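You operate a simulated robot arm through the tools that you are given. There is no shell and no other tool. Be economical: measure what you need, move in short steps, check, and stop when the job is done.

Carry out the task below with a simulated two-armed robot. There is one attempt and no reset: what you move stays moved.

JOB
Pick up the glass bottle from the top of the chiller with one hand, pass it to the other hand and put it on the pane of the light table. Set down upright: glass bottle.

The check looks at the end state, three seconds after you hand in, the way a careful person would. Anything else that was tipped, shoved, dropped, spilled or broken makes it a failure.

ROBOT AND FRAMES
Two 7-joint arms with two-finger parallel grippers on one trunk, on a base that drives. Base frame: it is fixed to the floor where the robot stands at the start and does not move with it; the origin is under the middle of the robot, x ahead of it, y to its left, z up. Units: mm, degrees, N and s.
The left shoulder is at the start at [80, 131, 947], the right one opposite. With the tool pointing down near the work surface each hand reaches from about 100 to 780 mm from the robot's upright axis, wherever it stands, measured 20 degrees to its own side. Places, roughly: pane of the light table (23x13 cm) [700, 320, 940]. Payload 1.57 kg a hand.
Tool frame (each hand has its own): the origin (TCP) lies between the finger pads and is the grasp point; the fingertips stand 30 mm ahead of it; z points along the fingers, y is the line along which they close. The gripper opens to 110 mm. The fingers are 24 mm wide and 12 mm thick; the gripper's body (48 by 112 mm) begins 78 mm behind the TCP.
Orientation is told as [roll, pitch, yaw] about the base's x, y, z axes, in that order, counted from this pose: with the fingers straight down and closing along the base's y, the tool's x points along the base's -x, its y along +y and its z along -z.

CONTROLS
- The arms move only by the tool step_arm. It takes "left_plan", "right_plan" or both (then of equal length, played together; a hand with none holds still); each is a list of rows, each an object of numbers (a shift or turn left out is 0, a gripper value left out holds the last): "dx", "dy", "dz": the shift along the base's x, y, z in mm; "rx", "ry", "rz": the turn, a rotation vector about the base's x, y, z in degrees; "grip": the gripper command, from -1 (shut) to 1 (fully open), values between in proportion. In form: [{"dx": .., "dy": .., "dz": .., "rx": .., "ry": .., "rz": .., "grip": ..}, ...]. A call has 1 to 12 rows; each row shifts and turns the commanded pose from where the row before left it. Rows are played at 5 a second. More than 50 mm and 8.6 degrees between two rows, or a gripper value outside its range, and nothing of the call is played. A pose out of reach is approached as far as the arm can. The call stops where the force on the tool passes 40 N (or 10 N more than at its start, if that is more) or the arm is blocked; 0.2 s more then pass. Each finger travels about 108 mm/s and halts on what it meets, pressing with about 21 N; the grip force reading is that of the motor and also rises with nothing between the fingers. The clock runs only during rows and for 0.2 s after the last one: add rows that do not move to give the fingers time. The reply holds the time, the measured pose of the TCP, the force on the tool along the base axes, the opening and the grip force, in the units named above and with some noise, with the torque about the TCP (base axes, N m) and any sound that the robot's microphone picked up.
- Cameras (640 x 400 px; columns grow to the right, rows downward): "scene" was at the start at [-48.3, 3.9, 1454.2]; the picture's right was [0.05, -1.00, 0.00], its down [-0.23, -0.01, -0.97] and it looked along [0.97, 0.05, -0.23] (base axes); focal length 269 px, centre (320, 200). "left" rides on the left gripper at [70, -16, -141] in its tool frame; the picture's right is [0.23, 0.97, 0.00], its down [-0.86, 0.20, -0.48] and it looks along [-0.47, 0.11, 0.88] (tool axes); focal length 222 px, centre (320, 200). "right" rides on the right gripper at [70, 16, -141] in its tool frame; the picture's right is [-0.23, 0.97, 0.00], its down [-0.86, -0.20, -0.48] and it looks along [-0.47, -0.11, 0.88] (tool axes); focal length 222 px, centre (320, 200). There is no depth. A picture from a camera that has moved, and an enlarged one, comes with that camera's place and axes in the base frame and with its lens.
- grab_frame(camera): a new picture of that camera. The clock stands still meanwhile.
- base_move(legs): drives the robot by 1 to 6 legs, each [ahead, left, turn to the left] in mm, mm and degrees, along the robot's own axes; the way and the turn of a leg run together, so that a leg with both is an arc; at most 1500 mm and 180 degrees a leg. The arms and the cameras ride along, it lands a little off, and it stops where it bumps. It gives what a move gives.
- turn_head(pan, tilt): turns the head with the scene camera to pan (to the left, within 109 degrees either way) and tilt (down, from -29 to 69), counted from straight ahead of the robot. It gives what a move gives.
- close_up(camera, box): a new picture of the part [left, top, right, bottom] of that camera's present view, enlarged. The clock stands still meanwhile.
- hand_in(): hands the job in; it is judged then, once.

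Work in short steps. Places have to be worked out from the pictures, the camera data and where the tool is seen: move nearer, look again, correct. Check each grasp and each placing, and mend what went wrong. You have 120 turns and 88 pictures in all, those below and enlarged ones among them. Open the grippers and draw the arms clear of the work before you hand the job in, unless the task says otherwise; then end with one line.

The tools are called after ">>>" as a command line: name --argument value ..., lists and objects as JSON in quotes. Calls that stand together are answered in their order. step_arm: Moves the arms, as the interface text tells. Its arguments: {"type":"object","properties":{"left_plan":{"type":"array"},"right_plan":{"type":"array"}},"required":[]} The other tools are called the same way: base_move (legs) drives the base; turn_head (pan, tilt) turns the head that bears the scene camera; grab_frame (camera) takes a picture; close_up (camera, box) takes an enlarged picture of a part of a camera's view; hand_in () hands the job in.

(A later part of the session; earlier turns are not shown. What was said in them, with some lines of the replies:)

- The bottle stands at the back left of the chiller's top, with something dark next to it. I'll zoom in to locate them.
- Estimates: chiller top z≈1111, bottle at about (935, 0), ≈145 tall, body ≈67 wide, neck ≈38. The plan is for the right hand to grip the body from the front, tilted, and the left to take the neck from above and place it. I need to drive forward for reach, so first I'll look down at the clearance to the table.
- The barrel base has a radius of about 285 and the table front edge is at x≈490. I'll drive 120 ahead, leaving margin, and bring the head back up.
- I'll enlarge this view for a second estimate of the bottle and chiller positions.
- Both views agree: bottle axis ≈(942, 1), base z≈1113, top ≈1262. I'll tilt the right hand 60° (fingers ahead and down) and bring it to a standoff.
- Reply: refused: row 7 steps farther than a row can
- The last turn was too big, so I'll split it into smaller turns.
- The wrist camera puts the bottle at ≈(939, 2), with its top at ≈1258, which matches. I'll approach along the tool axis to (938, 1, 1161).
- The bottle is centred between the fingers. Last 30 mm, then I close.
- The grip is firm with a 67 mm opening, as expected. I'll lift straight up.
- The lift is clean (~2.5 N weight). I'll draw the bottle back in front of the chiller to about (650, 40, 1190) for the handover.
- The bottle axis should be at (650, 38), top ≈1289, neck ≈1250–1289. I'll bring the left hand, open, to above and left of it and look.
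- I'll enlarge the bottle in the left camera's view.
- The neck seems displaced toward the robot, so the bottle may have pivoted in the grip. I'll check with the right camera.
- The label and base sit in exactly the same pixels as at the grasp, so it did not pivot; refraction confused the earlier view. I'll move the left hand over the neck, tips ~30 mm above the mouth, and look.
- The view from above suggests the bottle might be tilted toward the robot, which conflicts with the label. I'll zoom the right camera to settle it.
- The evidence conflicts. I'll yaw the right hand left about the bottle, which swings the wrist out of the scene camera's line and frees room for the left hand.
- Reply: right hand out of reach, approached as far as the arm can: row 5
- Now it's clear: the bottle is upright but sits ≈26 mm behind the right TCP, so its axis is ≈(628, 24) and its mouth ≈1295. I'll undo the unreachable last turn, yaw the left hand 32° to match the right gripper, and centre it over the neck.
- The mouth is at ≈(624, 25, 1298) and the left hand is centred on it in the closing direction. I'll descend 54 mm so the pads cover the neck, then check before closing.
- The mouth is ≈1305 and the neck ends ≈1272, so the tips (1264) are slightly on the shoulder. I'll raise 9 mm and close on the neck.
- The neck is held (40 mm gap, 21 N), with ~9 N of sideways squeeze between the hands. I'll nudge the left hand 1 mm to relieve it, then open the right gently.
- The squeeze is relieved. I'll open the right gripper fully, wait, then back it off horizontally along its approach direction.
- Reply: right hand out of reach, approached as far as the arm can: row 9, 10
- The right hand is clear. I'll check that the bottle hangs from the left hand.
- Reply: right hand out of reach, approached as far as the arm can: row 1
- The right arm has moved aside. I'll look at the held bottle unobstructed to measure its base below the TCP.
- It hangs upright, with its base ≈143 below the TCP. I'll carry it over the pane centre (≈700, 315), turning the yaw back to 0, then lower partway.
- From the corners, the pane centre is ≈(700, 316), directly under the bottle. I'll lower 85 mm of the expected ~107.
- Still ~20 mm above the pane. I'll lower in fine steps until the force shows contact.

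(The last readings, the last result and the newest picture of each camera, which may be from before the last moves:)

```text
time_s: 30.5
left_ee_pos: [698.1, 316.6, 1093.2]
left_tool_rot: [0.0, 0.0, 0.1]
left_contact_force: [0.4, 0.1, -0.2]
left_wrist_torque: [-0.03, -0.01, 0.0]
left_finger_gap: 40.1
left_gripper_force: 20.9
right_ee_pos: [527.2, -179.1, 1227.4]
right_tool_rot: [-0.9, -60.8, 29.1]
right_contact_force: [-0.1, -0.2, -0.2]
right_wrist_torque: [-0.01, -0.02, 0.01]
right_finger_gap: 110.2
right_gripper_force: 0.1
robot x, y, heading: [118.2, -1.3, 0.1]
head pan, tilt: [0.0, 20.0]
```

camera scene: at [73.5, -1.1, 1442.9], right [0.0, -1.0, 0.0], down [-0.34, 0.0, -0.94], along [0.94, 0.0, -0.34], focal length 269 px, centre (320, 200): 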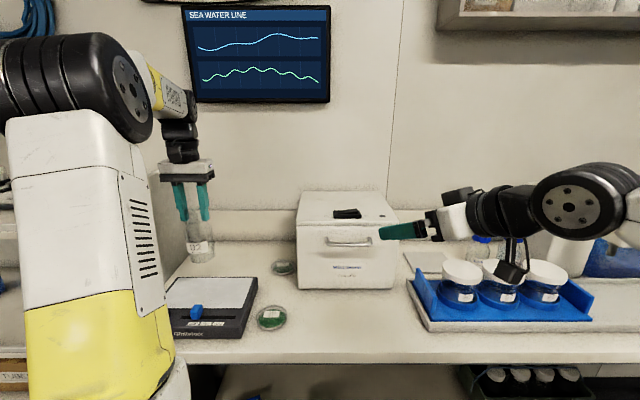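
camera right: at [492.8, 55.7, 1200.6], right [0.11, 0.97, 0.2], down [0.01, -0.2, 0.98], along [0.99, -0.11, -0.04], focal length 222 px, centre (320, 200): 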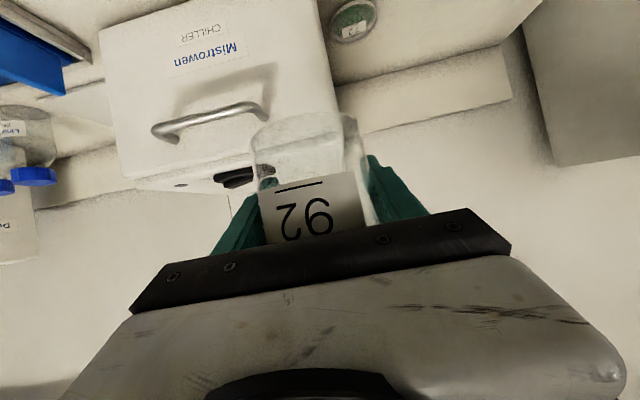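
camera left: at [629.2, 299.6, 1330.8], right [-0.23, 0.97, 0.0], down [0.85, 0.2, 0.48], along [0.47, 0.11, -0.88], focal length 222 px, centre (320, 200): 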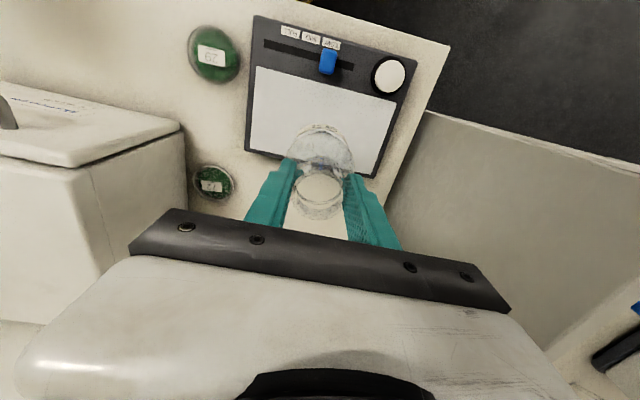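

>>> step_arm --left_plan '[{"dz": -1.5}, {"dz": -1.5}, {"dz": -1}, {"dz": -1}, {}]'

>>> close_up --camera "scene" --box '[180, 210, 270, 310]'

```text
time_s: 31.7
left_ee_pos: [700.4, 314.7, 1087.4]
left_tool_rot: [0.0, 0.0, 0.0]
left_contact_force: [0.5, -1.3, -0.1]
left_wrist_torque: [0.03, 0.03, 0.02]
left_finger_gap: 40.1
left_gripper_force: 20.5
right_ee_pos: [527.7, -178.5, 1227.5]
right_tool_rot: [-0.9, -60.8, 29.1]
right_contact_force: [0.2, -0.4, -0.6]
right_wrist_torque: [-0.01, -0.06, 0.03]
right_finger_gap: 110.3
right_gripper_force: 0.1
robot x, y, heading: [121.7, -3.3, -0.0]
head pan, tilt: [0.0, 20.0]
```

```text
4.00 times, centred on (225, 260) of scene
camera zoom: at [73.5, -1.1, 1442.9], right [0.0, -1.0, 0.0], down [-0.34, 0.0, -0.94], along [0.94, 0.0, -0.34], focal length 1075 px, centre (700, -40)
```

zoom: 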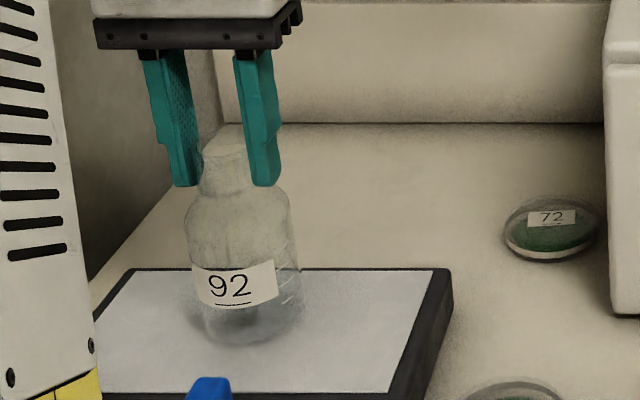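

There's no contact yet, though a shadow is closing in under the base. Continuing in 1 mm steps.

>>> step_arm --left_plan '[{"dz": -1}, {"dz": -1}, {"dz": -1}, {}]'

```text
time_s: 32.7
left_ee_pos: [699.7, 314.0, 1084.2]
left_tool_rot: [0.1, 0.0, 0.0]
left_contact_force: [0.8, -0.2, 0.5]
left_wrist_torque: [-0.02, 0.0, 0.01]
left_finger_gap: 40.0
left_gripper_force: 20.6
right_ee_pos: [528.4, -178.7, 1227.5]
right_tool_rot: [-0.8, -60.9, 29.1]
right_contact_force: [-0.1, 0.6, 0.7]
right_wrist_torque: [-0.02, 0.03, 0.0]
right_finger_gap: 110.0
right_gripper_force: 0.0
robot x, y, heading: [120.4, 2.1, -0.1]
head pan, tilt: [0.0, 20.0]
```

>>> step_arm --left_plan '[{"dz": -1}, {"dz": -1}, {"dz": -1}, {}]'

>>> close_up --camera "scene" --box '[180, 210, 270, 310]'

```text
time_s: 33.7
left_ee_pos: [699.9, 314.5, 1082.4]
left_tool_rot: [0.2, 0.0, 0.0]
left_contact_force: [-0.6, 0.4, 10.1]
left_wrist_torque: [0.12, 0.25, -0.07]
left_finger_gap: 40.1
left_gripper_force: 20.5
right_ee_pos: [527.4, -178.7, 1228.1]
right_tool_rot: [-0.9, -60.8, 29.1]
right_contact_force: [0.5, 0.4, -0.4]
right_wrist_torque: [0.02, 0.07, 0.01]
right_finger_gap: 110.1
right_gripper_force: 0.0
robot x, y, heading: [119.9, 1.8, 0.0]
head pan, tilt: [0.0, 20.0]
```

```text
4.00 times, centred on (225, 260) of scene
camera zoom: at [73.2, -1.3, 1442.9], right [0.0, -1.0, 0.0], down [-0.34, 0.0, -0.94], along [0.94, 0.0, -0.34], focal length 1075 px, centre (700, -40)
```

zoom: 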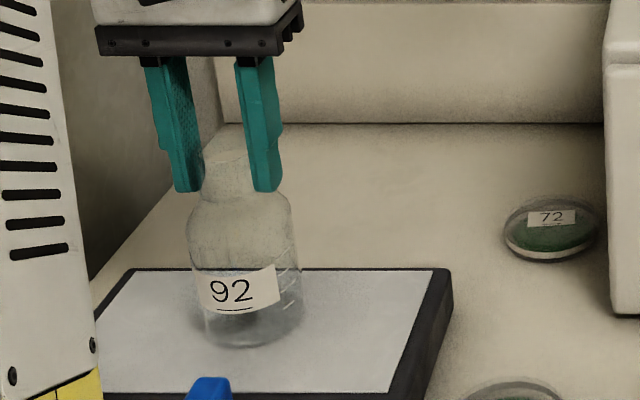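

The base is resting on the pane (10 N). I'll ease up 0.8 mm, open, then lift straight up.

>>> step_arm --left_plan '[{"dz": 0.8}, {}, {"grip": -0.1}, {}, {"grip": 1}, {}, {}, {}]'

>>> close_up --camera "scene" --box '[180, 210, 270, 310]'

```text
time_s: 35.5
left_ee_pos: [699.1, 316.0, 1081.4]
left_tool_rot: [0.0, 0.0, 0.0]
left_contact_force: [-0.8, -0.2, 0.2]
left_wrist_torque: [0.01, 0.0, -0.01]
left_finger_gap: 109.8
left_gripper_force: 0.2
right_ee_pos: [528.2, -177.7, 1227.4]
right_tool_rot: [-0.7, -60.8, 29.1]
right_contact_force: [0.2, -0.3, -0.7]
right_wrist_torque: [0.03, 0.0, -0.03]
right_finger_gap: 109.9
right_gripper_force: 0.1
robot x, y, heading: [121.3, 0.2, 0.0]
head pan, tilt: [0.0, 20.0]
```

```text
4.00 times, centred on (225, 260) of scene
camera zoom: at [73.5, -1.1, 1442.9], right [0.0, -1.0, 0.0], down [-0.34, 0.0, -0.94], along [0.94, 0.0, -0.34], focal length 1075 px, centre (700, -40)
```

zoom: 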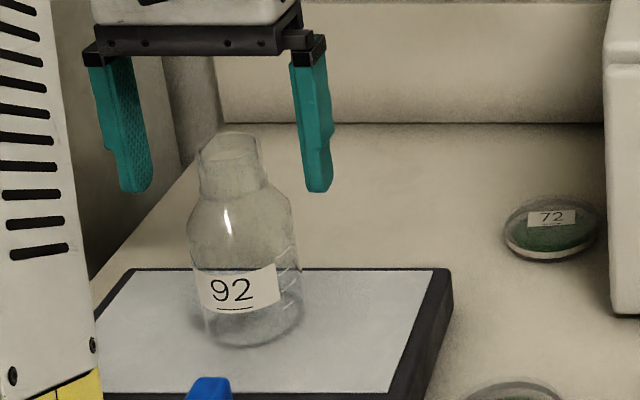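

The bottle is standing free. I'll raise the left hand straight up and check.

>>> step_arm --left_plan '[{"dz": 20}, {"dz": 40}, {"dz": 40}, {"dz": 40}, {"dz": 40}, {"dz": 40, "dx": -30}, {"dx": -40}, {"dx": -40}, {}, {}]'

>>> grab_frame --camera "scene"

>>> close_up --camera "scene" --box '[150, 190, 290, 350]'

```text
time_s: 37.7
left_ee_pos: [591.2, 314.6, 1301.3]
left_tool_rot: [0.0, -0.1, 0.1]
left_contact_force: [-0.5, -0.2, 1.0]
left_wrist_torque: [-0.02, 0.02, -0.01]
left_finger_gap: 110.2
left_gripper_force: 0.1
right_ee_pos: [528.5, -178.4, 1226.2]
right_tool_rot: [-0.9, -60.8, 29.2]
right_contact_force: [0.4, 0.8, -0.1]
right_wrist_torque: [0.04, 0.03, 0.01]
right_finger_gap: 110.1
right_gripper_force: 0.0
robot x, y, heading: [121.9, -2.9, -0.2]
head pan, tilt: [0.0, 20.0]
```

```text
45 pictures are left
camera scene: at [73.4, -1.1, 1442.9], right [0.0, -1.0, 0.0], down [-0.34, 0.0, -0.94], along [0.94, 0.0, -0.34], focal length 269 px, centre (320, 200)
```

scene: 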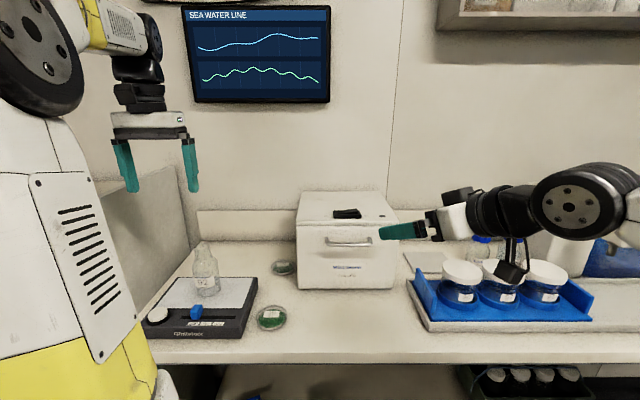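

```text
2.50 times, centred on (220, 270) of scene
camera zoom: at [73.4, -1.1, 1442.9], right [0.0, -1.0, 0.0], down [-0.34, 0.0, -0.94], along [0.94, 0.0, -0.34], focal length 672 px, centre (570, 25)
```

zoom: 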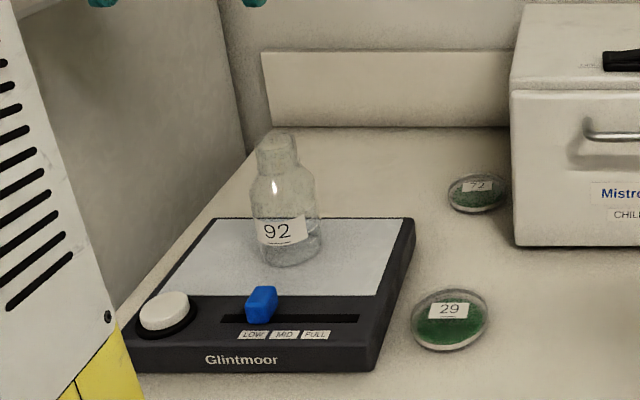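

The bottle stands upright on the pane, nothing else has moved, and both hands are open and clear. I'm handing in.

>>> hand_in

```text
The job is handed in.
```

The glass bottle was picked from the chiller with the right hand, passed to the left, and set upright on the pane of the light table. Both grippers are open and clear, and the last pictures show nothing else disturbed.
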